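You operate a simulated robot arm through the tools that you are given. There is no shell and no other tool. Be economical: measure what you need, move in short steps, check, and stop when the job is done.

Carry out the task below with a simulated robot arm. There is one attempt and no reset: what you move stays moved.

## Task
Put things in order on the side table. At the end: the red-tagged roll stands where the dye bag stood; the white hand brush is on the orange tray; the green pole peg stands on top of the yellow soap bar; the dye bag from the side table stands where the white hand brush stood; whatever was shut is shut again. Leave all else as you found it, and nothing knocked over.
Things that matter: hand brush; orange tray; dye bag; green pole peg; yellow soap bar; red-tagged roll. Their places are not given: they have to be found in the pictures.

The check looks at the end state, three seconds after you hand in, the way a careful person would. Anything else that was tipped, shoved, dropped, spilled or broken makes it a failure.

## Robot
A 6-joint arm with a two-finger parallel gripper, fixed in place. Base frame: the origin is at the foot of the arm, x ahead of it, y to its left, z up; the work surface is at about z = 760. Lengths are in mm, angles in rad, forces in N, time in s.
With the tool pointing down near the work surface it reaches from about 240 to 640 mm from the base axis. Its first joint turns from -1.152 to 1.152 rad. Payload 2.7 kg.
The tool frame sits at the grasp point between the pads (the TCP): z along the fingers, y along the line on which they close. The tips reach 23 mm beyond it. The gripper opens to 94 mm. The fingers are 38 mm wide and 10 mm thick; the gripper's body (54 by 96 mm) begins 39 mm behind the TCP.
Orientation is that of the tool frame in the base frame, as a unit quaternion [w, x, y, z]. With the fingers straight down and closing along the base's y, the tool's x points along the base's -x, its y along +y and its z along -z.

## Interface
- The arm moves only by the tool step_arm. Its argument "series" is a list that holds one entry, the list of rows, each a list of 6 numbers: the shift along the tool's x, y, z in units of 50 mm (1.0 is 50 mm), then the turn, a rotation vector about the tool's x, y, z in units of 8 degrees (1.0 is 8 degrees). In form: [[[x, y, z, ax, ay, az], ...]]. A call has 1 to 20 rows; each row shifts and turns the commanded pose from where the row before left it, along the tool's axes as they then stand. "claw" is the closure in counts, from 0 (fully open) to 255 (shut), set as the call begins (left out, the last holds). A call with a number of a shift or a turn outside -1 to 1 is refused whole. Each row takes 0.2 s and may step no farther than 50 mm and 0.15 rad from the row before; otherwise, or with a gripper value out of range, the whole call is refused. Where a pose cannot be reached the arm comes as near as it can. A force on the tool above 40 N (or 10 N above the force at the start of the call, whichever is more), or a blocked arm, ends the call early, and 0.2 s more pass. The fingers move at their own pace (about 45 mm/s each) and stop on an object; they squeeze with about 20 N. The grip force told is the motor's: it shows also when the fingers shut on nothing. Time passes only in rows, and 0.2 s behind the last, so rows that do not move let the fingers close. It gives the time, the measured TCP pose, the force on the tool (base axes), the opening and the grip force at its end, in the units of the frame above (readings bear some noise).
- Cameras (640 x 400 px; columns grow to the right, rows downward): "scene" is fixed at [92, -443.2, 1407.6]; the picture's right is [0.58, -0.82, 0.00], its down [-0.58, -0.41, -0.70] and it looks along [0.58, 0.41, -0.71] (base axes); focal length 329 px, centre (320, 200). "wrist" rides on the gripper at [-39, 0, -44] in the tool frame; the picture's right is [0.00, -1.00, 0.00], its down [0.97, 0.00, -0.24] and it looks along [0.24, 0.00, 0.97] (tool axes); focal length 218 px, centre (320, 200).
- capture(camera): a new picture of that camera. The clock stands still meanwhile.
- probe_pixels(camera, pixels): for up to 12 pixels [column, row] of the newest picture of that camera ("zoom" is the newest enlarged one), the place [x, y, z] in the base frame of the surface seen there, good to about 2 mm, but the place of the scene camera against the robot may be out by one fixed shift of up to 25 mm in any direction. The clock stands still meanwhile.
- zoom(camera, box): a new picture of the part [left, top, right, bottom] of that camera's present view, enlarged. The clock stands still meanwhile.
- sign_off(): hands the job in; it is judged then, once.

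Go step by step. Measure first, check grasps and placings, and put right what went wrong. The budget is 80 turns and 46 pictures, counting those below and the enlarged ones. Unless the task says otherwise, let go and move clear before handing in, and close with one line.

The tools are called by a JSON object that holds its "api" and its "payload". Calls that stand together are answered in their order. step_arm: Moves the arm, as the interface text tells. Its arguments: {"type":"object","properties":{"series":{"type":"array","items":{"type":"array","items":{"type":"array","items":{"type":"number"}}}},"claw":{"type":"number"}},"required":["series"]} The other tools are called the same way: capture (camera) takes a picture; probe_pixels (camera, pixels) gives the place of the surface under pixels of a picture; zoom (camera, box) takes an enlarged picture of a part of a camera's view; sign_off () hands the job in.

At the start:

```text
time_s: 0.0
eef_pos: [376.7, -52.7, 1051.1]
ee_rot: [0.002, 0.0, 1.0, -0.001]
ft_force: [0.5, 0.1, -1.0]
width: 93.8
grip_force: 0.0
```

scene: 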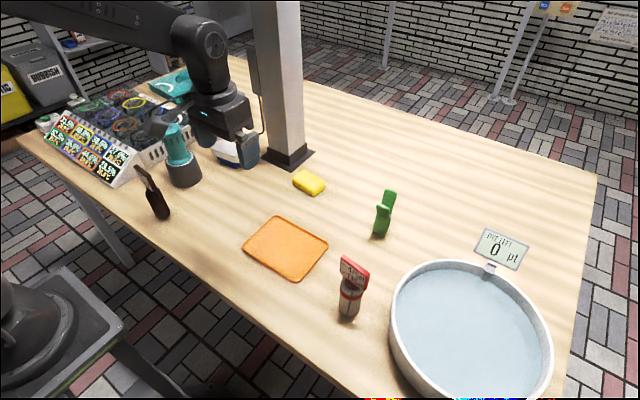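
wrist: 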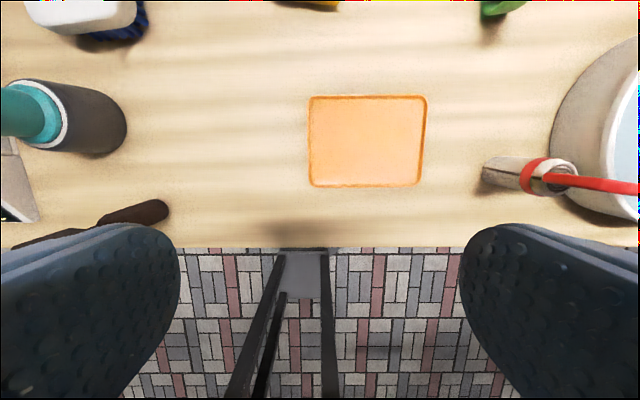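

The scene shows an orange tray (285,248), yellow soap (308,182), green peg (384,213), red-tagged roll (350,285), a white/blue brush (237,150), and a dark item (155,195). I'll zoom to identify things.

{"api": "zoom", "payload": {"camera": "scene", "box": [20, 60, 280, 230]}}

{"api": "zoom", "payload": {"camera": "scene", "box": [230, 150, 430, 330]}}

```text
2.35 times, centred on (150, 145) of scene
```

zoom: 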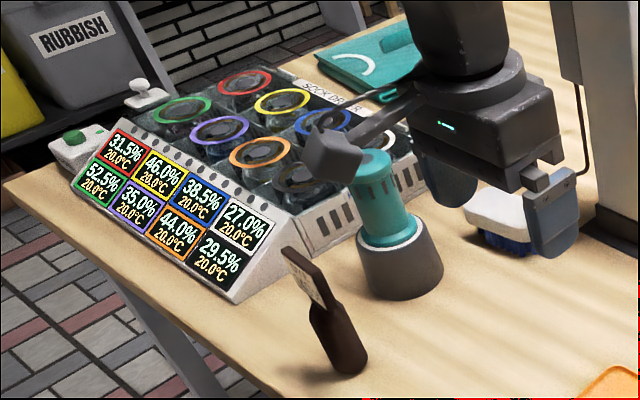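

```text
2.22 times, centred on (330, 240) of scene
```

zoom: 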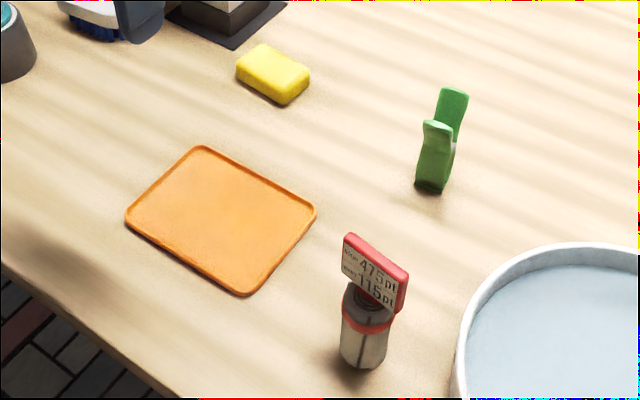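

The dark brown pouch with a label (zoom 1 at (340,330)) looks like the dye bag. I'll measure with both cameras to get the scene offset.

{"api": "probe_pixels", "payload": {"camera": "scene", "pixels": [[275, 217], [328, 242], [297, 280], [244, 250], [308, 179], [323, 187], [387, 195], [381, 234], [349, 312], [353, 268], [162, 214], [145, 172]]}}

{"api": "probe_pixels", "payload": {"camera": "wrist", "pixels": [[310, 97], [427, 96], [421, 187], [309, 186], [365, 140], [150, 208], [110, 222], [545, 165], [490, 172], [600, 183], [80, 10], [60, 30]]}}

```text
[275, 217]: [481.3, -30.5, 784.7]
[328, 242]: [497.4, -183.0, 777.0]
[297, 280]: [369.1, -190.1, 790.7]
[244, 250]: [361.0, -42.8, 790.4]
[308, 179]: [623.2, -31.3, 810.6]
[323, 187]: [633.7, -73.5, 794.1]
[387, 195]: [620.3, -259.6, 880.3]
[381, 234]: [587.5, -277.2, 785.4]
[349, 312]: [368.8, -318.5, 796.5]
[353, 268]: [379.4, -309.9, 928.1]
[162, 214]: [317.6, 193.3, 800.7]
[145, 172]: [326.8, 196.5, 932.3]
```

```text
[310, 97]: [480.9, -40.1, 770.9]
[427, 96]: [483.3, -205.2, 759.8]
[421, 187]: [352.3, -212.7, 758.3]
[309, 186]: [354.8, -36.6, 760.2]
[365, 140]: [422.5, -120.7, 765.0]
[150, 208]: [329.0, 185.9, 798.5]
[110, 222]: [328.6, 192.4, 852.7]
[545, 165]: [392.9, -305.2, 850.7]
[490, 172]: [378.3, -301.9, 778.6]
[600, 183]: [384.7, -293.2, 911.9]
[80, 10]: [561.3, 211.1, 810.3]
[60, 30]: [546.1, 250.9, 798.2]
```

Tray in true frame about (418,-124), scene offset roughly (+9,+12,+22). Next I move the wrist camera to view the brush and dye bag, and probe the pillar.

{"api": "probe_pixels", "payload": {"camera": "scene", "pixels": [[263, 157], [290, 170], [315, 152], [268, 130], [287, 145], [304, 138], [265, 40], [300, 40], [255, 75], [261, 120], [240, 160], [225, 155]]}}

{"api": "step_arm", "payload": {"series": [[[-0.2, 0.85, 0, 0, 0, 0], [-0.2, 0.85, 0, 0, 0, 0], [-0.2, 0.85, 0, 0, 0, 0], [-0.2, 0.85, 0, 0, 0, 0], [-0.2, 0.85, 0, 0, 0, 0], [0, 0, 0, 0, 0, 0]]], "claw": 0}}

{"api": "capture", "payload": {"camera": "wrist"}}

{"api": "capture", "payload": {"camera": "scene"}}

```text
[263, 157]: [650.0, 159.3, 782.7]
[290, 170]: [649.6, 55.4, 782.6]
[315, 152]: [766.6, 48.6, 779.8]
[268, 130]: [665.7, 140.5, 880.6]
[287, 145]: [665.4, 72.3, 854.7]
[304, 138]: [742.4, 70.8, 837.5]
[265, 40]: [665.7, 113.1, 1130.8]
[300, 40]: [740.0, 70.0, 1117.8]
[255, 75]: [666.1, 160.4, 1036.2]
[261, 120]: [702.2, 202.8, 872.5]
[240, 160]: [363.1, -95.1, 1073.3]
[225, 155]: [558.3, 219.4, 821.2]
```

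```text
time_s: 1.4
eef_pos: [426.4, 158.4, 1051.3]
ee_rot: [0.0, 0.001, 1.0, -0.002]
ft_force: [0.5, -0.2, -0.2]
width: 94.1
grip_force: 0.0
```

```text
41 pictures are left
```

wrist: 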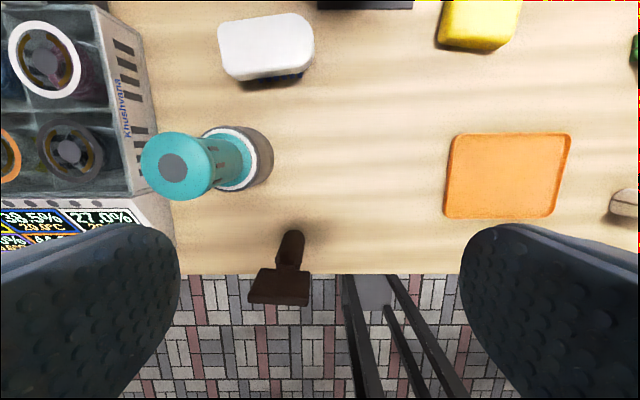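

```text
40 pictures are left
```

scene: 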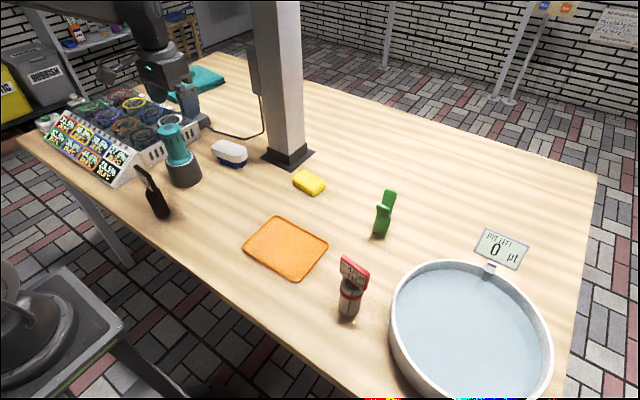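

Brush, teal tool, and brown bag are all visible now. I'll measure them and zoom on the brown bag.

{"api": "probe_pixels", "payload": {"camera": "wrist", "pixels": [[218, 28], [305, 15], [314, 52], [232, 78], [268, 45], [172, 170], [220, 165], [255, 160], [292, 236], [288, 268], [260, 290], [310, 290]]}}

{"api": "zoom", "payload": {"camera": "scene", "box": [110, 120, 260, 230]}}

{"api": "zoom", "payload": {"camera": "wrist", "box": [200, 200, 360, 320]}}

```text
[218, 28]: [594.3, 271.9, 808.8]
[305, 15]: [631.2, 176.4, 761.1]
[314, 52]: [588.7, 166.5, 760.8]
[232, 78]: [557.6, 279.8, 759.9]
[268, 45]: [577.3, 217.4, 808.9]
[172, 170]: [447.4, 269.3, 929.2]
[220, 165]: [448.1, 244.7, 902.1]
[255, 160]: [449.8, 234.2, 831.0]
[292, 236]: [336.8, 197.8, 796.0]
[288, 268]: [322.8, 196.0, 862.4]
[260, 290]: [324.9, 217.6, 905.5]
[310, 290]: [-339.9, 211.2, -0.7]
```

```text
3.64 times, centred on (185, 175) of scene
```

zoom: 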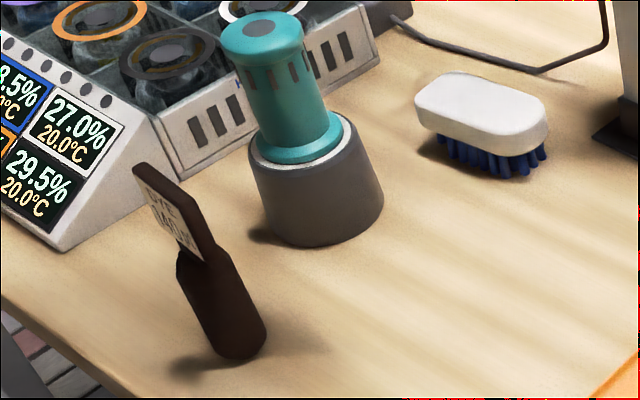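

```text
3.33 times, centred on (280, 260) of wrist
```

zoom: 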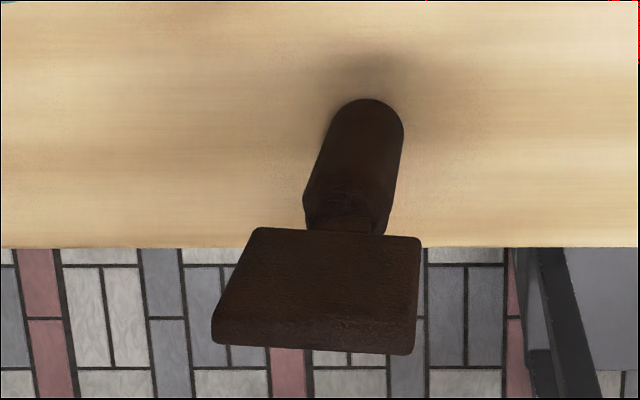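

The brown item is labelled DYE, so it is the dye bag; the brush's top centre is about (577,217,809), turned ~9°. I move above the brush and turn the gripper so it closes across the brush's width.

{"api": "step_arm", "payload": {"series": [[[-0.72, 0.29, 0, 0, 0, 0], [-0.72, 0.29, 0, 0, 0, 0], [-0.72, 0.29, 0, 0, 0, 0], [-0.72, 0.29, 0, 0, 0, 0], [0, 0, 0.5, 0, 0, 1], [0, 0, 0.5, 0, 0, 1], [0, 0, 0.5, 0, 0, 1], [0, 0, 0.5, 0, 0, 1], [0, 0, 0, 0, 0, 1], [0, 0, 0, 0, 0, 1], [0, 0, 0, 0, 0, 1], [0, 0, 0, 0, 0, 1], [0, 0, 0, 0, 0, 1], [0, 0, 0, 0, 0, 1], [0, 0, 0, 0, 0, 0.1], [0, 0, 0, 0, 0, 0]]]}}

{"api": "capture", "payload": {"camera": "wrist"}}

```text
time_s: 4.8
eef_pos: [570.8, 217.5, 950.8]
ee_rot: [0.002, 0.649, 0.761, 0.0]
ft_force: [0.3, -0.2, -0.1]
width: 93.8
grip_force: 0.1
```

```text
37 pictures are left
```

wrist: 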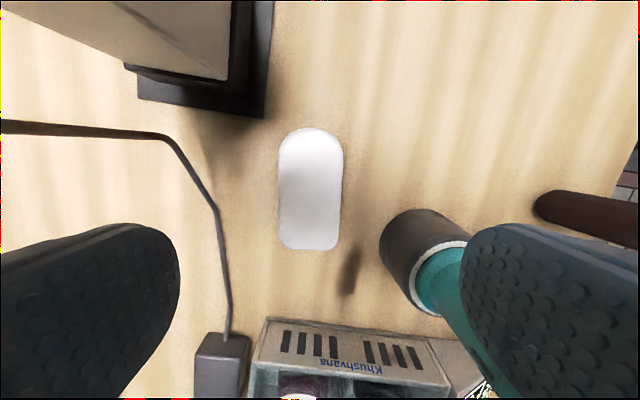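

The brush is now aligned upright in the picture (279–343 columns, 128–250 rows). Probe its edges for the centre.

{"api": "probe_pixels", "payload": {"camera": "wrist", "pixels": [[284, 190], [338, 190], [311, 134], [311, 246], [311, 190], [285, 230], [335, 230], [388, 245], [420, 215], [460, 245]]}}

```text
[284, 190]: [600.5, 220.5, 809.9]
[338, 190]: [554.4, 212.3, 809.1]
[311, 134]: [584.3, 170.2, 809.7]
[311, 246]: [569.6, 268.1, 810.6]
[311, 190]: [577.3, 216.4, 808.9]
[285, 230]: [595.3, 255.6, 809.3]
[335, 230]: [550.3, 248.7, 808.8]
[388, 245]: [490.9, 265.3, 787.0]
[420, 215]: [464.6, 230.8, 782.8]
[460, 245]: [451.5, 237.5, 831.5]
```

Brush centre is (577,219), top 809.5, and both fingers have clear space. Going down to z≈799.

{"api": "step_arm", "payload": {"series": [[[0.01, 0.128, 0, 0, 0, 0], [0, 0, 0.8, 0, 0, 0], [0, 0, 0.8, 0, 0, 0], [0, 0, 0.8, 0, 0, 0], [0, 0, 0.64, 0, 0, 0], [0, 0, 0, 0, 0, 0]]]}}

{"api": "step_arm", "payload": {"series": [[[0, 0, 0, 0, 0, 0], [0, 0, 0, 0, 0, 0], [0, 0, 0, 0, 0, 0], [0, 0, 0, 0, 0, 0], [0, 0, 0, 0, 0, 0]]], "claw": 255}}

```text
time_s: 6.2
eef_pos: [578.8, 218.8, 797.3]
ee_rot: [0.001, 0.648, 0.762, 0.0]
ft_force: [-0.4, 0.1, 0.1]
width: 93.8
grip_force: 0.1
```

```text
time_s: 7.4
eef_pos: [576.7, 219.2, 799.7]
ee_rot: [0.002, 0.648, 0.762, 0.0]
ft_force: [0.1, 0.2, -0.2]
width: 55.7
grip_force: 20.1
```

Grasp holds at 55.7 mm. Lift, square up, and carry to over the tray centre (418,-124).

{"api": "step_arm", "payload": {"series": [[[0, 0, -0.8, 0, 0, 0], [0, 0, -0.8, 0, 0, 0], [0, 0, -0.8, 0, 0, 0], [0, 0, -0.6, 0, 0, 0.57], [0, 0, 0, 0, 0, 0.57], [-0.86, -0.4, 0, 0, 0, 0], [-0.86, -0.4, 0, 0, 0, 0], [-0.86, -0.4, 0, 0, 0, 0], [-0.86, -0.4, 0, 0, 0, 0], [-0.86, -0.4, 0, 0, 0, 0], [-0.86, -0.4, 0, 0, 0, 0], [-0.86, -0.4, 0, 0, 0, 0], [-0.84, -0.38, 0, 0, 0, 0], [0, 0, 0, 0, 0, 0]]]}}

{"api": "capture", "payload": {"camera": "wrist"}}

```text
time_s: 10.4
eef_pos: [419.1, -122.7, 950.5]
ee_rot: [0.001, 0.706, 0.708, -0.001]
ft_force: [-0.4, 0.0, -1.0]
width: 55.5
grip_force: 19.7
```

```text
36 pictures are left
```

wrist: 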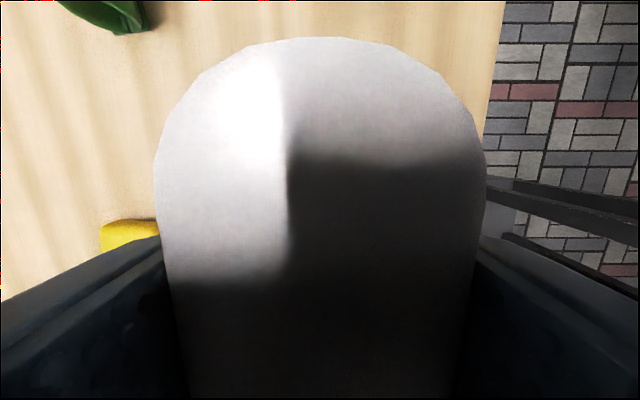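

Over the tray (surface ≈765). Lower to just above it, then creep down.

{"api": "step_arm", "payload": {"series": [[[0, 0, 0.8, 0, 0, 0], [0, 0, 0.8, 0, 0, 0], [0, 0, 0.8, 0, 0, 0], [0, 0, 0.36, 0, 0, 0], [0, 0, 0.05, 0, 0, 0], [0, 0, 0.05, 0, 0, 0], [0, 0, 0, 0, 0, 0]]]}}

{"api": "capture", "payload": {"camera": "scene"}}

```text
time_s: 12.0
eef_pos: [419.5, -123.9, 806.8]
ee_rot: [0.002, 0.707, 0.708, 0.0]
ft_force: [0.6, -0.9, -2.3]
width: 55.7
grip_force: 20.0
```

```text
35 pictures are left
```

scene: 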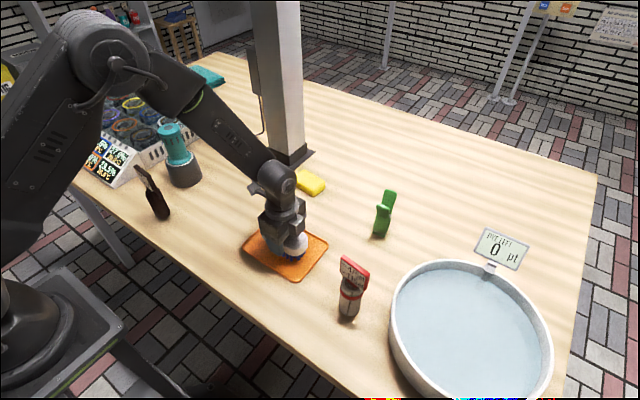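

No firm contact yet (z 806.8). Creep down a bit more.

{"api": "step_arm", "payload": {"series": [[[0, 0, 0.03, 0, 0, 0], [0, 0, 0.03, 0, 0, 0], [0, 0, 0, 0, 0, 0]]]}}

```text
time_s: 12.8
eef_pos: [419.4, -125.2, 803.4]
ee_rot: [0.002, 0.707, 0.707, -0.001]
ft_force: [-1.6, -0.2, 6.0]
width: 55.7
grip_force: 20.1
```

Contact force 6 N: it's down. Open and rise.

{"api": "step_arm", "payload": {"series": [[[0, 0, 0, 0, 0, 0], [0, 0, 0, 0, 0, 0], [0, 0, 0, 0, 0, 0], [0, 0, 0, 0, 0, 0], [0, 0, -0.8, 0, 0, 0], [0, 0, -0.8, 0, 0, 0], [0, 0, -1, 0, 0, 0], [0, 0, -1, 0, 0, 0], [0, 0, -1, 0, 0, 0], [0, 0, 0, 0, 0, 0]]], "claw": 0}}

{"api": "capture", "payload": {"camera": "wrist"}}

```text
time_s: 15.0
eef_pos: [416.6, -123.5, 1035.5]
ee_rot: [0.002, 0.707, 0.707, -0.001]
ft_force: [-0.5, 0.2, 0.3]
width: 94.1
grip_force: 0.1
```

```text
34 pictures are left
```

wrist: 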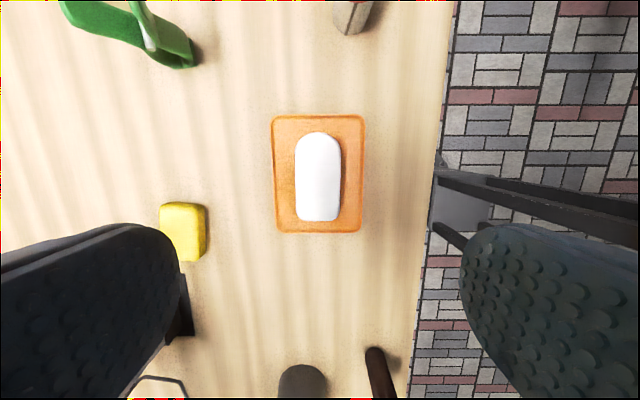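

Brush sits on the tray. Next the dye bag: move above it (~(325,180)) for a close look.

{"api": "step_arm", "payload": {"series": [[[0.866, -0.263, 0, 0, 0, 0], [0.866, -0.263, 0, 0, 0, 0], [0.866, -0.263, 0, 0, 0, 0], [0.866, -0.263, 0, 0, 0, 0], [0.866, -0.263, 0, 0, 0, 0], [0.866, -0.263, 0, 0, 0, 0], [0.866, -0.263, 0, 0, 0, 0], [0, 0, 0, 0, 0, 0]]]}}

{"api": "capture", "payload": {"camera": "wrist"}}

```text
time_s: 16.8
eef_pos: [325.7, 181.5, 1031.0]
ee_rot: [0.002, 0.707, 0.707, 0.0]
ft_force: [0.5, -0.2, -0.1]
width: 94.1
grip_force: 0.1
```

```text
33 pictures are left
```

wrist: 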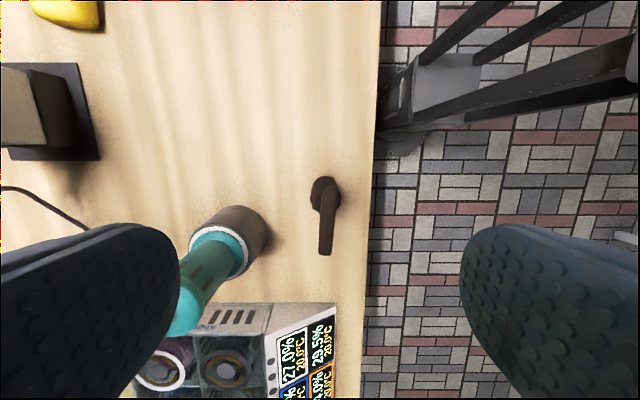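

{"api": "zoom", "payload": {"camera": "wrist", "box": [270, 160, 380, 270]}}

```text
3.64 times, centred on (325, 215) of wrist
```

zoom: 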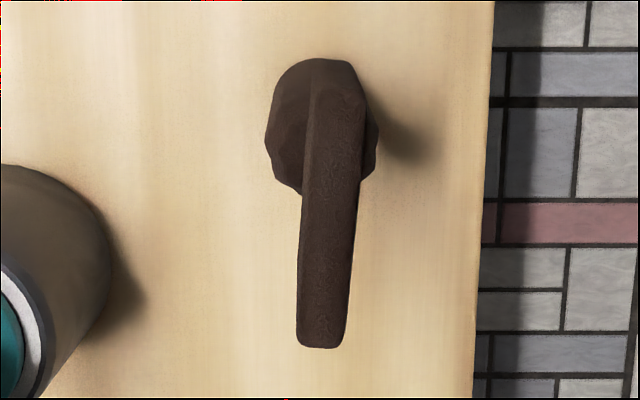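

The plate's top edge runs roughly along y. Probe its points in the zoom.

{"api": "probe_pixels", "payload": {"camera": "zoom", "pixels": [[335, 70], [335, 120], [332, 170], [330, 200], [326, 240], [322, 290], [322, 338], [303, 320], [340, 320], [312, 200], [352, 200], [280, 140]]}}

```text
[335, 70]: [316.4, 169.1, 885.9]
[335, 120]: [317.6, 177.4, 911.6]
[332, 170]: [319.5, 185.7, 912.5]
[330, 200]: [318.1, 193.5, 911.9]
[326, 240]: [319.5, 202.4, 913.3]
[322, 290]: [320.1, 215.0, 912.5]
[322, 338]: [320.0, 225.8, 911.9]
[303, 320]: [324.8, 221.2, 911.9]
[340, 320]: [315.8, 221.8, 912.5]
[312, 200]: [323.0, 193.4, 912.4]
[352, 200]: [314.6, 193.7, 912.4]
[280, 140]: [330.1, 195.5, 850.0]
```

Plate: centre (319,198), top z 912, ~12 mm thick in x, turned ~3°. Align, descend to z 886 and grip.

{"api": "step_arm", "payload": {"series": [[[0.33, -0.124, 0, 0, 0, 0.36], [0, 0, 0.8, 0, 0, 0], [0, 0, 0.8, 0, 0, 0], [0, 0, 0.8, 0, 0, 0], [0, 0, 0.46, 0, 0, 0], [0, 0, 0, 0, 0, 0]]]}}

{"api": "capture", "payload": {"camera": "scene"}}

```text
time_s: 18.2
eef_pos: [319.1, 195.4, 891.5]
ee_rot: [0.001, 0.724, 0.69, 0.0]
ft_force: [-0.2, 0.4, 0.1]
width: 94.0
grip_force: 0.0
```

```text
31 pictures are left
```

scene: 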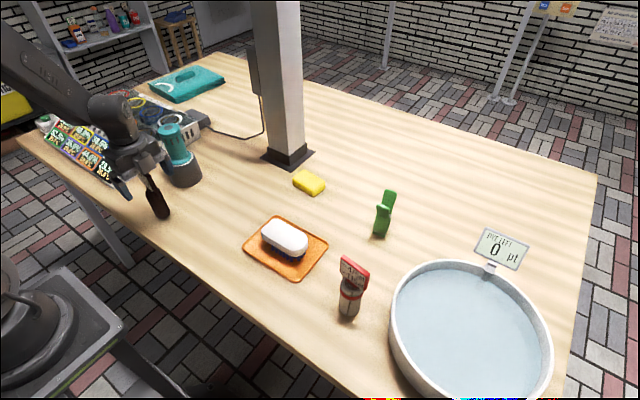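

Pose is good (319,195,891). Close on the plate.

{"api": "step_arm", "payload": {"series": [[[0, 0.01, 0.04, 0, 0, 0], [0, 0, 0, 0, 0, 0], [0, 0, 0, 0, 0, 0], [0, 0, 0, 0, 0, 0], [0, 0, 0, 0, 0, 0], [0, 0, 0, 0, 0, 0], [0, 0, 0, 0, 0, 0]]], "claw": 255}}

{"api": "zoom", "payload": {"camera": "scene", "box": [90, 100, 230, 240]}}

```text
time_s: 19.8
eef_pos: [318.8, 194.2, 887.6]
ee_rot: [0.002, 0.724, 0.69, 0.0]
ft_force: [-0.1, -1.0, -0.3]
width: 11.0
grip_force: 19.9
```

```text
2.86 times, centred on (160, 170) of scene
```

zoom: 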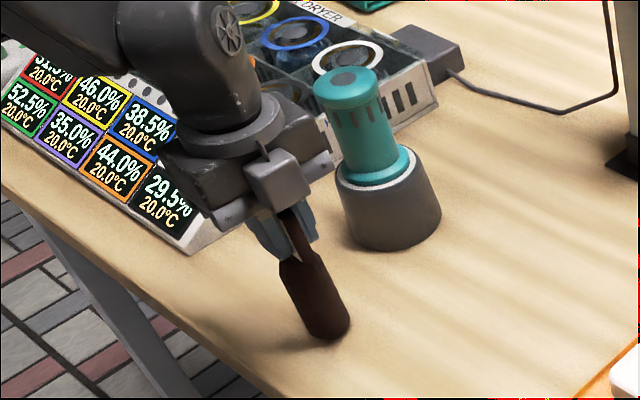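

Gripped (11 mm). Lift 150 mm and carry around the teal tool to above the brush's old spot (577,219).

{"api": "step_arm", "payload": {"series": [[[0, 0, -0.5, 0, 0, 0], [0, 0, -0.8, 0, 0, 0], [0, 0, -0.8, 0, 0, 0], [0, 0, -0.9, 0, 0, 0], [-0.35, 0.673, 0, 0, 0, 0], [-0.35, 0.673, 0, 0, 0, 0], [-0.35, 0.673, 0, 0, 0, 0], [-0.35, 0.673, 0, 0, 0, 0], [0.526, 0.61, 0, 0, 0, 0], [0.526, 0.61, 0, 0, 0, 0], [0.526, 0.61, 0, 0, 0, 0], [0.526, 0.61, 0, 0, 0, 0], [0, 0, 0, 0, 0, 0]]]}}

{"api": "capture", "payload": {"camera": "scene"}}

```text
time_s: 22.6
eef_pos: [577.2, 217.7, 1037.3]
ee_rot: [0.002, 0.724, 0.69, -0.002]
ft_force: [0.0, -0.1, -1.3]
width: 10.7
grip_force: 19.2
```

```text
29 pictures are left
```

scene: 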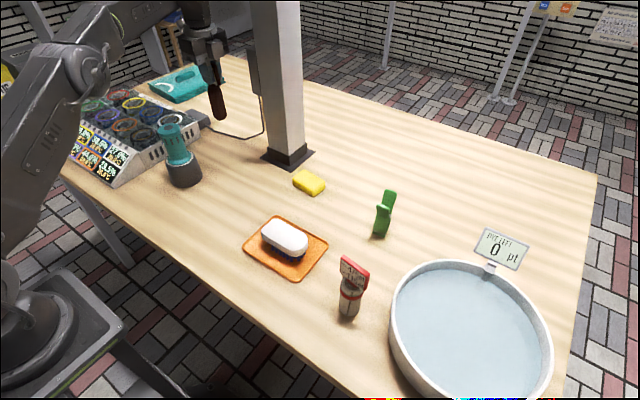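

Bag hangs upright at the target. Lower to just above the table, then creep.

{"api": "step_arm", "payload": {"series": [[[0, 0, 0.8, 0, 0, 0], [0, 0, 0.8, 0, 0, 0], [0, 0, 0.8, 0, 0, 0], [0, 0, 0.4, 0, 0, 0], [0, 0, 0.08, 0, 0, 0], [0, 0, 0.04, 0, 0, 0], [0, 0, 0, 0, 0, 0]]]}}

{"api": "step_arm", "payload": {"series": [[[0, 0, 0.03, 0, 0, 0], [0, 0, 0, 0, 0, 0]]]}}

```text
time_s: 24.2
eef_pos: [578.0, 217.0, 892.0]
ee_rot: [0.002, 0.724, 0.69, -0.001]
ft_force: [-0.7, 0.0, -0.5]
width: 10.7
grip_force: 20.0
```

```text
time_s: 24.8
eef_pos: [579.2, 217.9, 890.2]
ee_rot: [0.002, 0.724, 0.69, -0.001]
ft_force: [0.5, -0.2, -0.8]
width: 10.9
grip_force: 20.3
```

{"api": "step_arm", "payload": {"series": [[[0, 0, 0.03, 0, 0, 0], [0, 0, 0, 0, 0, 0]]]}}

{"api": "step_arm", "payload": {"series": [[[0, 0, 0.03, 0, 0, 0], [0, 0, 0, 0, 0, 0]]]}}

```text
time_s: 25.4
eef_pos: [578.3, 217.9, 889.0]
ee_rot: [0.001, 0.724, 0.69, -0.001]
ft_force: [-0.3, 0.2, -1.3]
width: 10.6
grip_force: 20.0
```

```text
time_s: 26.0
eef_pos: [578.6, 218.2, 889.1]
ee_rot: [0.003, 0.724, 0.69, 0.002]
ft_force: [-2.8, -0.9, 11.5]
width: 10.9
grip_force: 20.4
```

Contact (11.5 N). Release and rise straight up.

{"api": "step_arm", "payload": {"series": [[[0, 0, 0, 0, 0, 0], [0, 0, 0, 0, 0, 0], [0, 0, 0, 0, 0, 0], [0, 0, 0, 0, 0, 0], [0, 0, 0, 0, 0, 0], [0, 0, -0.4, 0, 0, 0], [0, 0, -0.8, 0, 0, 0], [0, 0, -0.8, 0, 0, 0], [0, 0, -0.9, 0, 0, 0], [0, 0, 0, 0, 0, 0]]], "claw": 0}}

{"api": "zoom", "payload": {"camera": "scene", "box": [140, 50, 320, 200]}}

```text
time_s: 28.2
eef_pos: [577.4, 218.1, 1032.0]
ee_rot: [0.002, 0.724, 0.689, -0.001]
ft_force: [-0.1, -1.1, -0.2]
width: 93.9
grip_force: 0.1
```

```text
2.67 times, centred on (230, 125) of scene
```

zoom: 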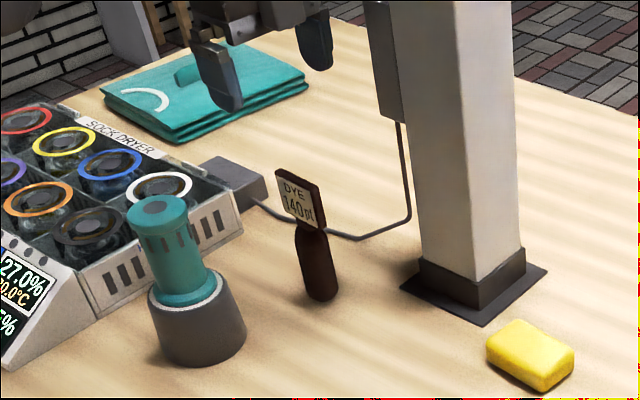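

Dye bag stands upright in the brush's spot. Now go above the red-tagged roll.

{"api": "step_arm", "payload": {"series": [[[-0.926, -0.313, 0, 0, 0, 0], [-0.926, -0.313, 0, 0, 0, 0], [-0.926, -0.313, 0, 0, 0, 0], [-0.926, -0.313, 0, 0, 0, 0], [-0.926, -0.313, 0, 0, 0, 0], [-0.926, -0.313, 0, 0, 0, 0], [-0.926, -0.313, 0, 0, 0, 0], [-0.926, -0.313, 0, 0, 0, 0], [-0.926, -0.313, 0, 0, 0, 0], [-0.926, -0.313, 0, 0, 0, 0], [-0.926, -0.313, 0, 0, 0, 0], [0, 0, 0, 0, 0, 0]]]}}

{"api": "capture", "payload": {"camera": "wrist"}}

```text
time_s: 30.8
eef_pos: [381.0, -282.6, 1033.4]
ee_rot: [0.001, 0.724, 0.69, 0.0]
ft_force: [0.2, 0.5, 0.0]
width: 94.2
grip_force: 0.0
```

```text
27 pictures are left
```

wrist: 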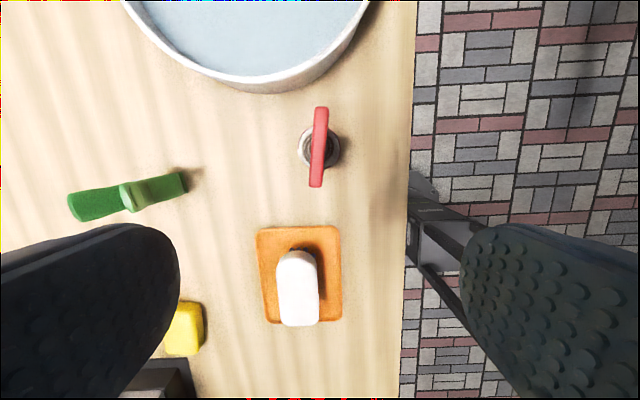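

The tag runs from (321,108) to (315,187). Measure it, plus the peg and soap.

{"api": "probe_pixels", "payload": {"camera": "wrist", "pixels": [[321, 111], [320, 130], [318, 150], [316, 170], [316, 184], [310, 176], [321, 176], [300, 150], [338, 150], [328, 146], [304, 133], [308, 163]]}}

{"api": "probe_pixels", "payload": {"camera": "wrist", "pixels": [[75, 206], [100, 203], [125, 195], [140, 185], [160, 188], [182, 182], [150, 203], [130, 203], [175, 340], [190, 320], [205, 310], [195, 350]]}}

{"api": "zoom", "payload": {"camera": "wrist", "box": [50, 80, 370, 280]}}

```text
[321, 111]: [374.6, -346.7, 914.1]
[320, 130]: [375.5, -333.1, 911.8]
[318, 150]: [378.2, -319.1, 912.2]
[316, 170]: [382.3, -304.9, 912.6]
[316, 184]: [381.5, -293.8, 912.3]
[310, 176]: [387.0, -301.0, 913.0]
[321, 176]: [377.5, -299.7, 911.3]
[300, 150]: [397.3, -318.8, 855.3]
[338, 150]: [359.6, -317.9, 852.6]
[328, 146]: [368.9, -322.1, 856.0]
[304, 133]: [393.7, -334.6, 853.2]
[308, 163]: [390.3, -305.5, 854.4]
```

```text
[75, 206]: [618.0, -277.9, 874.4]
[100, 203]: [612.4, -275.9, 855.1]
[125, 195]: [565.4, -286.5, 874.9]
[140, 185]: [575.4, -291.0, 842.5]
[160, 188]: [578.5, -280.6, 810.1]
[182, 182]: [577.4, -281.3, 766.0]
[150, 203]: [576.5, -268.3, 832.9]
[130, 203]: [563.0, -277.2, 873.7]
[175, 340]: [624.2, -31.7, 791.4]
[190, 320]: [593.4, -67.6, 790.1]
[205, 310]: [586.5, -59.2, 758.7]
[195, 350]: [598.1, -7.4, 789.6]
```

```text
2.00 times, centred on (210, 180) of wrist
```

zoom: 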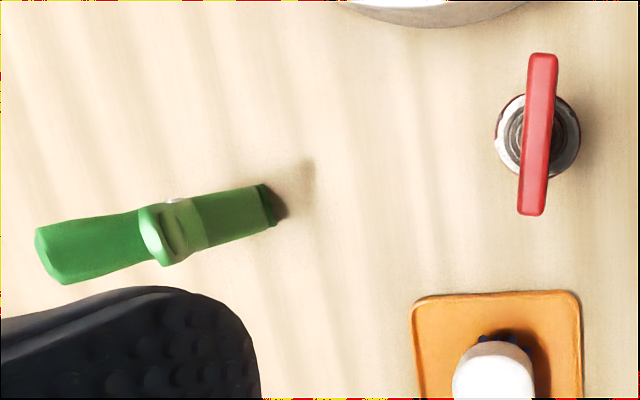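

Tag centre (378.5,-320), top z 912, turned 8°; roll top z 855. Align, lower to z 888, grip.

{"api": "step_arm", "payload": {"series": [[[-0.75, -0.013, 0, 0, 0, 0], [0, 0, 0, 0, 0, 0.65], [0, 0, 0.8, 0, 0, 0], [0, 0, 0.8, 0, 0, 0], [0, 0, 0.8, 0, 0, 0], [0, 0, 0.5, 0, 0, 0], [0, 0, 0, 0, 0, 0]]]}}

{"api": "capture", "payload": {"camera": "wrist"}}

```text
time_s: 32.4
eef_pos: [377.3, -320.3, 887.8]
ee_rot: [0.002, 0.754, 0.657, 0.0]
ft_force: [-0.3, -0.1, 0.7]
width: 93.9
grip_force: 0.1
```

```text
25 pictures are left
```

wrist: 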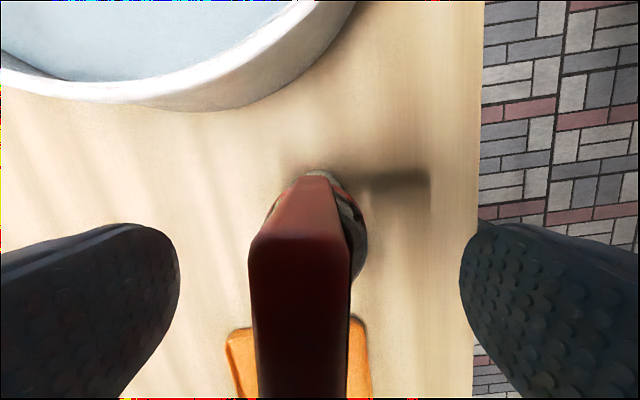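

Tag is between the fingers. Close.

{"api": "step_arm", "payload": {"series": [[[0, 0.03, 0, 0, 0, 0], [0, 0, 0, 0, 0, 0], [0, 0, 0, 0, 0, 0], [0, 0, 0, 0, 0, 0], [0, 0, 0, 0, 0, 0], [0, 0, 0, 0, 0, 0], [0, 0, 0, 0, 0, 0]]], "claw": 255}}

```text
time_s: 34.0
eef_pos: [380.2, -319.4, 888.3]
ee_rot: [0.002, 0.755, 0.656, 0.0]
ft_force: [0.3, -0.3, -0.6]
width: 10.8
grip_force: 20.0
```

Gripped at 10.8 mm. Lift and carry to over the dye bag's old place (318,197).

{"api": "step_arm", "payload": {"series": [[[0, 0, -0.5, 0, 0, 0], [0, 0, -0.8, 0, 0, 0], [0, 0, -0.8, 0, 0, 0], [0, 0, -0.9, 0, 0, 0], [0.915, -0.24, 0, 0, 0, 0], [0.915, -0.24, 0, 0, 0, 0], [0.915, -0.24, 0, 0, 0, 0], [0.915, -0.24, 0, 0, 0, 0], [0.915, -0.24, 0, 0, 0, 0], [0.915, -0.24, 0, 0, 0, 0], [0.915, -0.24, 0, 0, 0, 0], [0.915, -0.24, 0, 0, 0, 0], [0.915, -0.24, 0, 0, 0, 0], [0.915, -0.24, 0, 0, 0, 0], [0.915, -0.24, 0, 0, 0, 0], [0, 0, 0, 0, 0, 0]]]}}

{"api": "capture", "payload": {"camera": "scene"}}

```text
time_s: 37.4
eef_pos: [319.6, 199.5, 1037.2]
ee_rot: [0.002, 0.755, 0.656, -0.001]
ft_force: [-0.3, -0.3, -2.1]
width: 11.0
grip_force: 19.6
```

```text
24 pictures are left
```

scene: 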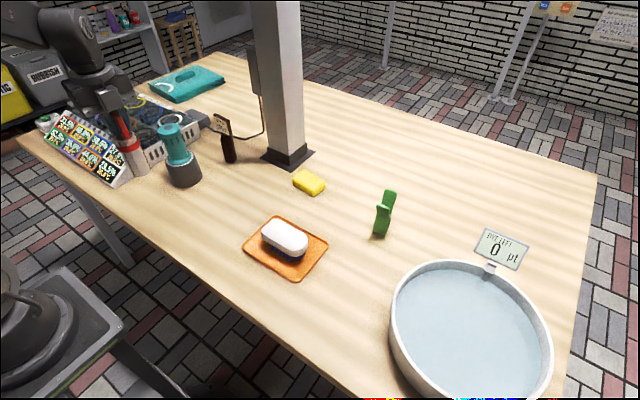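

Roll hangs upright above the spot. Lower and creep to contact.

{"api": "step_arm", "payload": {"series": [[[-0.03, -0.02, 0.8, 0, 0, 0], [0, 0, 0.8, 0, 0, 0], [0, 0, 0.8, 0, 0, 0], [0, 0, 0.4, 0, 0, 0], [0, 0, 0.08, 0, 0, 0], [0, 0, 0.04, 0, 0, 0], [0, 0, 0, 0, 0, 0]]]}}

{"api": "step_arm", "payload": {"series": [[[0, 0, 0.03, 0, 0, 0], [0, 0, 0.02, 0, 0, 0], [0, 0, 0, 0, 0, 0]]]}}

{"api": "step_arm", "payload": {"series": [[[0, 0, 0.03, 0, 0, 0], [0, 0, 0, 0, 0, 0]]]}}

```text
time_s: 39.0
eef_pos: [317.2, 195.4, 891.1]
ee_rot: [0.001, 0.754, 0.656, 0.0]
ft_force: [-0.3, 0.6, -3.1]
width: 10.6
grip_force: 19.9
```

```text
time_s: 39.8
eef_pos: [318.1, 196.0, 889.0]
ee_rot: [0.001, 0.755, 0.656, 0.001]
ft_force: [-0.7, 0.8, -2.9]
width: 10.8
grip_force: 20.1
```

```text
time_s: 40.4
eef_pos: [317.7, 196.7, 887.7]
ee_rot: [0.002, 0.754, 0.657, 0.0]
ft_force: [-1.5, -3.6, 13.2]
width: 10.9
grip_force: 19.9
```

Contact (13 N). Release, rise, and check.

{"api": "step_arm", "payload": {"series": [[[0, 0, 0, 0, 0, 0], [0, 0, 0, 0, 0, 0], [0, 0, 0, 0, 0, 0], [0, 0, 0, 0, 0, 0], [0, 0, 0, 0, 0, 0], [0, 0, -0.4, 0, 0, 0], [0, 0, -0.8, 0, 0, 0], [0, 0, -0.8, 0, 0, 0], [0, 0, -0.9, 0, 0, 0], [0, 0, 0, 0, 0, 0]]], "claw": 0}}

{"api": "zoom", "payload": {"camera": "scene", "box": [90, 80, 270, 230]}}

{"api": "zoom", "payload": {"camera": "scene", "box": [280, 150, 440, 260]}}

```text
time_s: 42.6
eef_pos: [318.1, 195.2, 1034.0]
ee_rot: [0.002, 0.755, 0.656, 0.0]
ft_force: [0.4, -0.2, -0.2]
width: 94.0
grip_force: 0.0
```

```text
2.67 times, centred on (180, 155) of scene
```

zoom: 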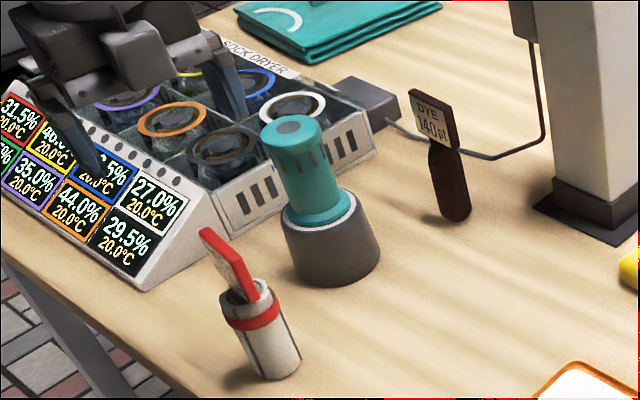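

```text
3.64 times, centred on (360, 205) of scene
```

zoom: 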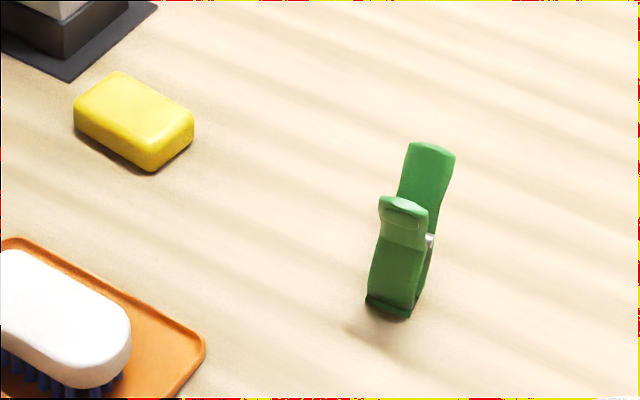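

Roll and dye bag both stand well. Now move to view the peg from above with the gripper turned back to close along y.

{"api": "step_arm", "payload": {"series": [[[-0.822, 0.544, 0, 0, 0, 0], [-0.822, 0.544, 0, 0, 0, 0], [-0.822, 0.544, 0, 0, 0, 0], [-0.822, 0.544, 0, 0, 0, 0], [-0.822, 0.544, 0, 0, 0, 0], [-0.822, 0.544, 0, 0, 0, 0], [-0.822, 0.544, 0, 0, 0, 0], [-0.822, 0.544, 0, 0, 0, 0], [-0.822, 0.544, 0, 0, 0, 0], [-0.822, 0.544, 0, 0, 0, 0]]]}}

{"api": "step_arm", "payload": {"series": [[[0, 0, 0, 0, 0, -1], [0, 0, 0, 0, 0, -1], [0, 0, 0, 0, 0, -1], [0, 0, 0, 0, 0, -1], [0, 0, 0, 0, 0, -1], [0, 0, 0, 0, 0, -1], [0, 0, 0, 0, 0, -1], [0, 0, 0, 0, 0, -1], [0, 0, 0, 0, 0, -1], [0, 0, 0, 0, 0, -1], [0, 0, 0, 0, 0, -1], [0, 0, 0, 0, 0, -1], [0, 0, 0, 0, 0, -0.25], [0, 0, 0, 0, 0, 0]]]}}

{"api": "capture", "payload": {"camera": "wrist"}}

```text
time_s: 44.8
eef_pos: [532.7, -249.8, 1033.4]
ee_rot: [0.001, 0.755, 0.655, 0.0]
ft_force: [0.2, -0.5, -0.1]
width: 94.1
grip_force: 0.0
```

```text
time_s: 47.8
eef_pos: [530.7, -249.1, 1034.3]
ee_rot: [0.001, 0.0, 1.0, -0.002]
ft_force: [0.0, -0.1, -0.5]
width: 93.9
grip_force: 0.0
```

```text
21 pictures are left
```

wrist: 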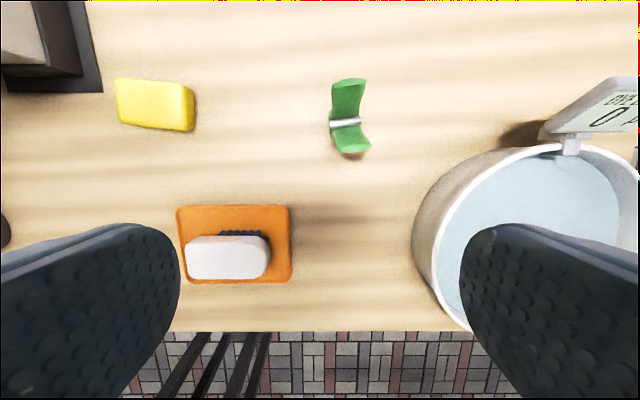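

{"api": "zoom", "payload": {"camera": "wrist", "box": [310, 60, 390, 170]}}

{"api": "probe_pixels", "payload": {"camera": "wrist", "pixels": [[120, 82], [189, 87], [119, 118], [180, 124], [150, 103], [336, 85], [362, 82], [337, 148], [365, 143], [331, 123], [361, 121], [348, 100]]}}

```text
3.64 times, centred on (350, 115) of wrist
```

zoom: 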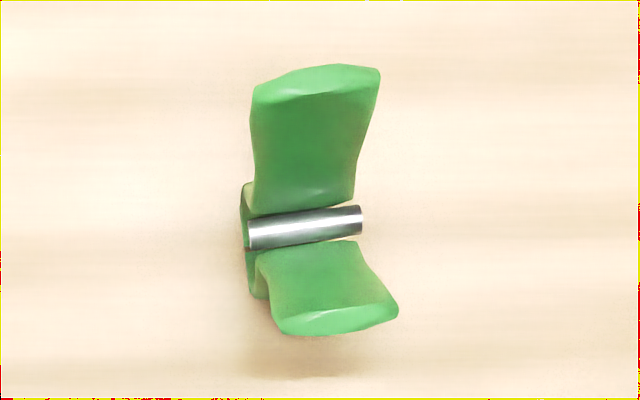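

```text
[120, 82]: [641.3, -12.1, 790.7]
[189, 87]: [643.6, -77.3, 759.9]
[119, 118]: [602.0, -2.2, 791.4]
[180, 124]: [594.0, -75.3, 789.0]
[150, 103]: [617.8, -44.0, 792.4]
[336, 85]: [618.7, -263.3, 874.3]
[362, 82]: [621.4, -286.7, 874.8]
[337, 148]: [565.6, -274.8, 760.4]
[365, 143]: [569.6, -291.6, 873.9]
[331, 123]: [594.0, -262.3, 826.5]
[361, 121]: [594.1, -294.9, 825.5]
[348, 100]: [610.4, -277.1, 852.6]
```

Peg: handle tops (564,-282) and (621,-275) at z 875, pin at (594,-278.5,826), turned ~8°; soap top centre ≈(618,-43,791). I'll go above the peg at z 950 and see whether it can be reached; also probe the basin's rim.

{"api": "probe_pixels", "payload": {"camera": "wrist", "pixels": [[480, 165], [450, 190], [520, 150], [430, 215], [545, 130], [191, 92], [187, 120], [122, 100], [155, 83], [150, 122]]}}

{"api": "step_arm", "payload": {"series": [[[-0.62, -0.3, 0, 0, 0, 0], [-0.62, -0.3, 0, 0, 0, 0], [0, 0, 0, 0, 0, -1], [0, 0, 0.84, 0, 0, 0], [0, 0, 0.84, 0, 0, 0], [0, 0, 0, 0, 0, 0]]]}}

{"api": "capture", "payload": {"camera": "wrist"}}

```text
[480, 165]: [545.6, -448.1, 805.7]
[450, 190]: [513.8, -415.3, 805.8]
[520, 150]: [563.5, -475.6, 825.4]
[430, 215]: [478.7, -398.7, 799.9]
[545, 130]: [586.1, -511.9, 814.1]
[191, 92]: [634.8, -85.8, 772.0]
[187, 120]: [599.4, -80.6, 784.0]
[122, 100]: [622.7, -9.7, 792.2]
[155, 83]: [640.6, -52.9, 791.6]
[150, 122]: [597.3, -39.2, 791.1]
```

```text
time_s: 49.2
eef_pos: [566.6, -268.2, 946.7]
ee_rot: [0.001, -0.07, 0.998, -0.002]
ft_force: [0.1, 0.8, 0.2]
width: 94.4
grip_force: 0.0
out of reach, approached as far as the arm can: row 2
```

```text
19 pictures are left
```

wrist: 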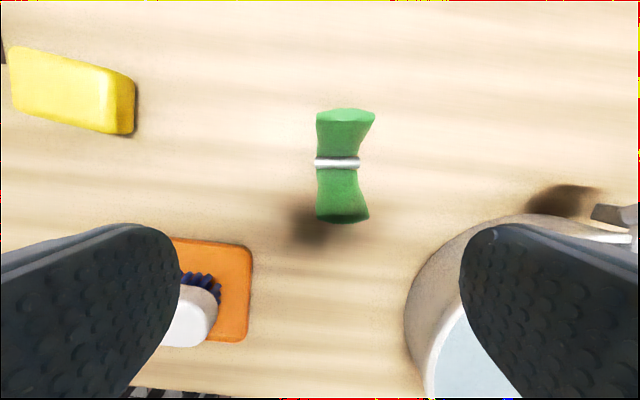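

Upright reach stops at r≈627, while the peg is at r≈655. Tilting the fingers outward by 16° about the closing axis gains reach and keeps the pads flat on the peg's sides.

{"api": "step_arm", "payload": {"series": [[[0, 0, 0, 0, -1, 0], [0, 0, 0, 0, -1, 0], [0, 0, 0, 0, 0, 0]]]}}

```text
time_s: 50.0
eef_pos: [565.4, -268.0, 947.4]
ee_rot: [0.14, -0.069, 0.988, 0.008]
ft_force: [-0.5, -0.3, 0.4]
width: 93.9
grip_force: 0.1
```

Tilt worked. Shift to above the peg (593,-279) at z≈950.

{"api": "step_arm", "payload": {"series": [[[-0.255, -0.147, 0.047, 0, 0, 0], [-0.255, -0.147, 0.047, 0, 0, 0], [0, 0, 0, 0, 0, 0]]]}}

{"api": "capture", "payload": {"camera": "wrist"}}

```text
time_s: 50.8
eef_pos: [593.8, -278.4, 949.6]
ee_rot: [0.139, -0.069, 0.988, 0.008]
ft_force: [0.0, 0.9, -0.2]
width: 93.8
grip_force: 0.0
```

```text
18 pictures are left
```

wrist: 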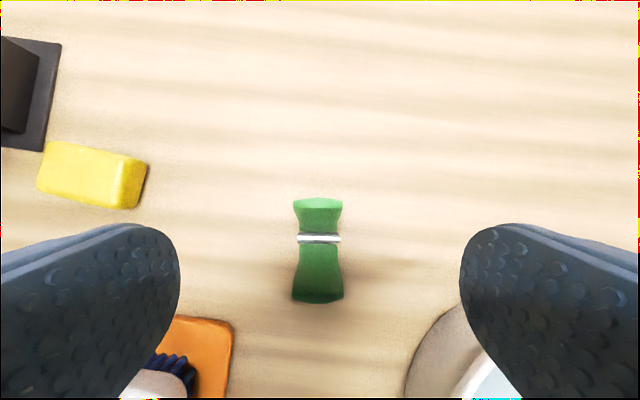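

Peg is centred and aligned (column ~318, pin at row 238). Probe to fix its exact centre and soap as well.

{"api": "probe_pixels", "payload": {"camera": "wrist", "pixels": [[318, 204], [318, 298], [302, 238], [337, 239], [298, 204], [338, 204], [295, 298], [341, 298], [52, 146], [118, 158], [40, 182], [110, 203]]}}

```text
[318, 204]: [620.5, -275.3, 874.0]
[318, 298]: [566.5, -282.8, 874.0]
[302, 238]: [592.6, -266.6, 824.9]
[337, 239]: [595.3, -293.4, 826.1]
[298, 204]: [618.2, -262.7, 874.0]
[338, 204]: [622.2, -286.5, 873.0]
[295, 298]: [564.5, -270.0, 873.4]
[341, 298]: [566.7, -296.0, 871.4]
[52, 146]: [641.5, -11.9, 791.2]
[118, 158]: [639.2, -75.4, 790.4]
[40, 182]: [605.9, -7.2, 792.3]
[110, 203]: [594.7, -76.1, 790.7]
```

Peg centre (593.5,-279.5), top 875. Descend straight to z≈857.

{"api": "step_arm", "payload": {"series": [[[0.172, -0.007, 0.594, 0, 0, 0], [0.172, -0.007, 0.594, 0, 0, 0], [0.172, 0, 0.594, 0, 0, 0], [0, 0, 0, 0, 0, 0]]]}}

{"api": "capture", "payload": {"camera": "wrist"}}

{"api": "zoom", "payload": {"camera": "scene", "box": [310, 120, 470, 260]}}

```text
time_s: 51.8
eef_pos: [595.2, -280.7, 855.9]
ee_rot: [0.141, -0.069, 0.988, 0.008]
ft_force: [-0.6, -0.6, 0.5]
width: 94.0
grip_force: 0.0
```

```text
17 pictures are left
```

wrist: 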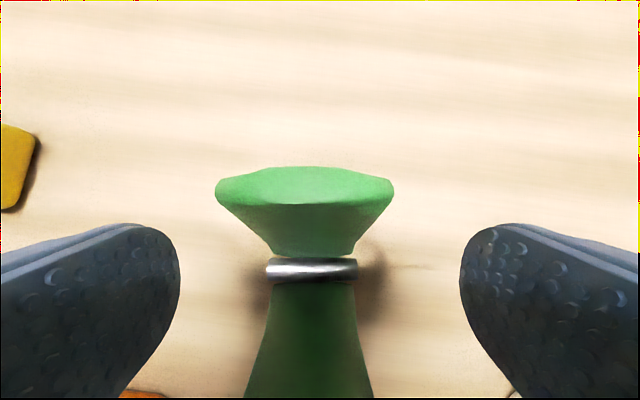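

```text
2.86 times, centred on (390, 190) of scene
```

zoom: 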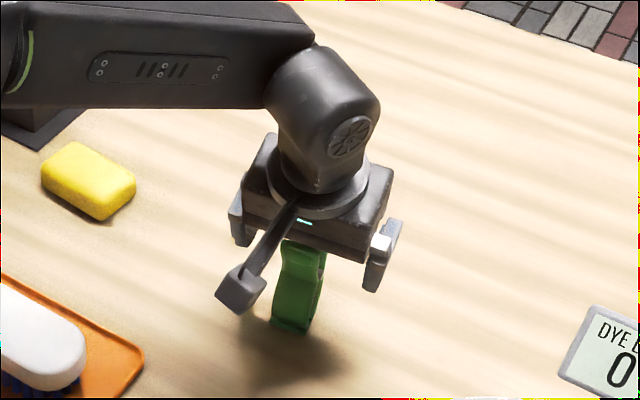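

Peg sits between the pads, a couple of mm toward +y. Nudge and close.

{"api": "step_arm", "payload": {"series": [[[0, 0.03, 0, 0, 0, 0], [0, 0, 0, 0, 0, 0], [0, 0, 0, 0, 0, 0], [0, 0, 0, 0, 0, 0], [0, 0, 0, 0, 0, 0], [0, 0, 0, 0, 0, 0], [0, 0, 0, 0, 0, 0]]], "claw": 255}}

{"api": "zoom", "payload": {"camera": "scene", "box": [310, 120, 470, 260]}}

```text
time_s: 53.4
eef_pos: [593.7, -280.6, 855.9]
ee_rot: [0.139, -0.069, 0.988, 0.008]
ft_force: [0.4, -0.7, -0.9]
width: 31.4
grip_force: 19.7
```

```text
2.86 times, centred on (390, 190) of scene
```

zoom: 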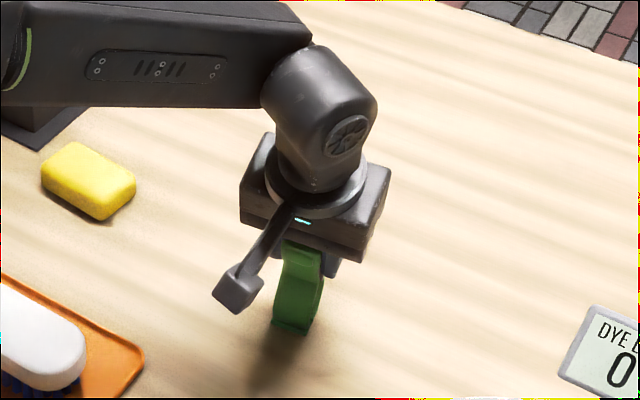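

Gripped at 31.4 mm. Lift ~80 mm straight up and check it hangs upright.

{"api": "step_arm", "payload": {"series": [[[-0.111, 0.001, -0.385, 0, 0, 0], [-0.167, 0.002, -0.577, 0, 0, 0], [-0.167, 0.002, -0.577, 0, 0, 0], [0, 0, 0, 0, 0, 0]]]}}

{"api": "capture", "payload": {"camera": "wrist"}}

{"api": "zoom", "payload": {"camera": "scene", "box": [310, 120, 470, 260]}}

```text
time_s: 54.4
eef_pos: [594.8, -276.8, 936.2]
ee_rot: [0.14, -0.069, 0.988, 0.008]
ft_force: [-1.1, 0.1, -1.0]
width: 31.6
grip_force: 20.1
```

```text
14 pictures are left
```

wrist: 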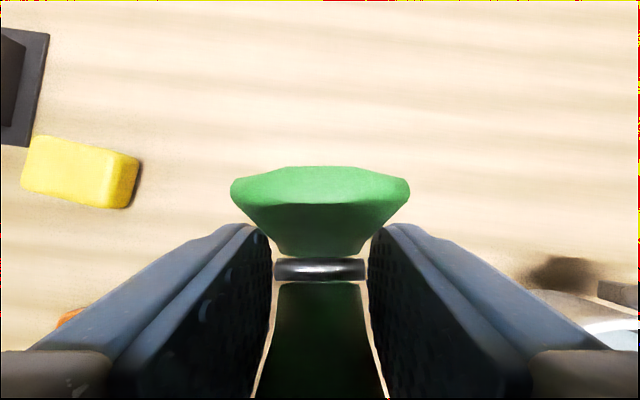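

```text
2.86 times, centred on (390, 190) of scene
```

zoom: 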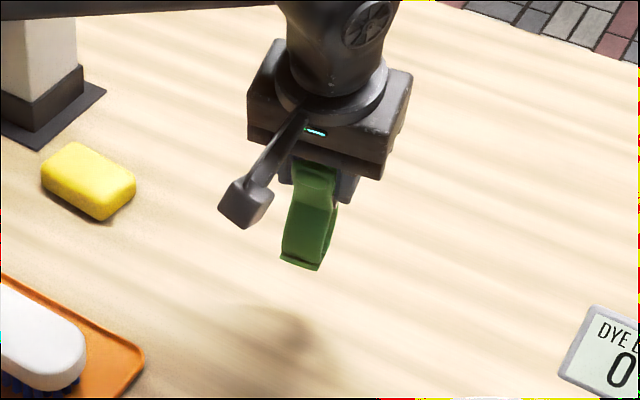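

Peg hangs unchanged in the grip. Carry it over the soap centre (618.5,-43).

{"api": "step_arm", "payload": {"series": [[[-0.181, 0.766, 0.05, 0, 0, 0], [-0.181, 0.766, 0.05, 0, 0, 0], [-0.181, 0.766, 0.05, 0, 0, 0], [-0.181, 0.766, 0.05, 0, 0, 0], [-0.181, 0.766, 0.05, 0, 0, 0], [-0.181, 0.766, 0.05, 0, 0, 0], [0, 0, 0, 0, 0, 0]]]}}

{"api": "zoom", "payload": {"camera": "scene", "box": [250, 80, 390, 220]}}

```text
time_s: 56.0
eef_pos: [616.8, -41.8, 937.0]
ee_rot: [0.14, -0.068, 0.988, 0.007]
ft_force: [-0.6, -0.1, 0.8]
width: 31.3
grip_force: 20.4
```

```text
2.86 times, centred on (320, 150) of scene
```

zoom: 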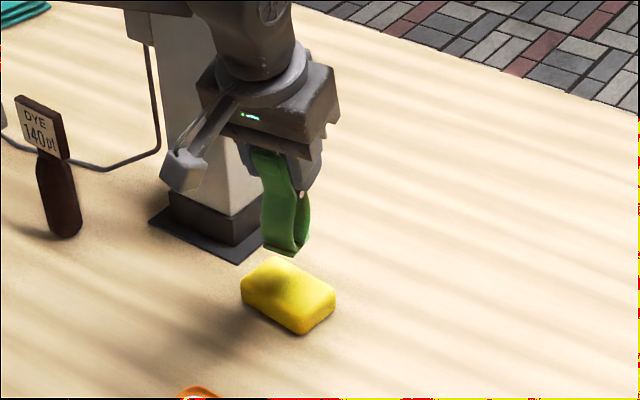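

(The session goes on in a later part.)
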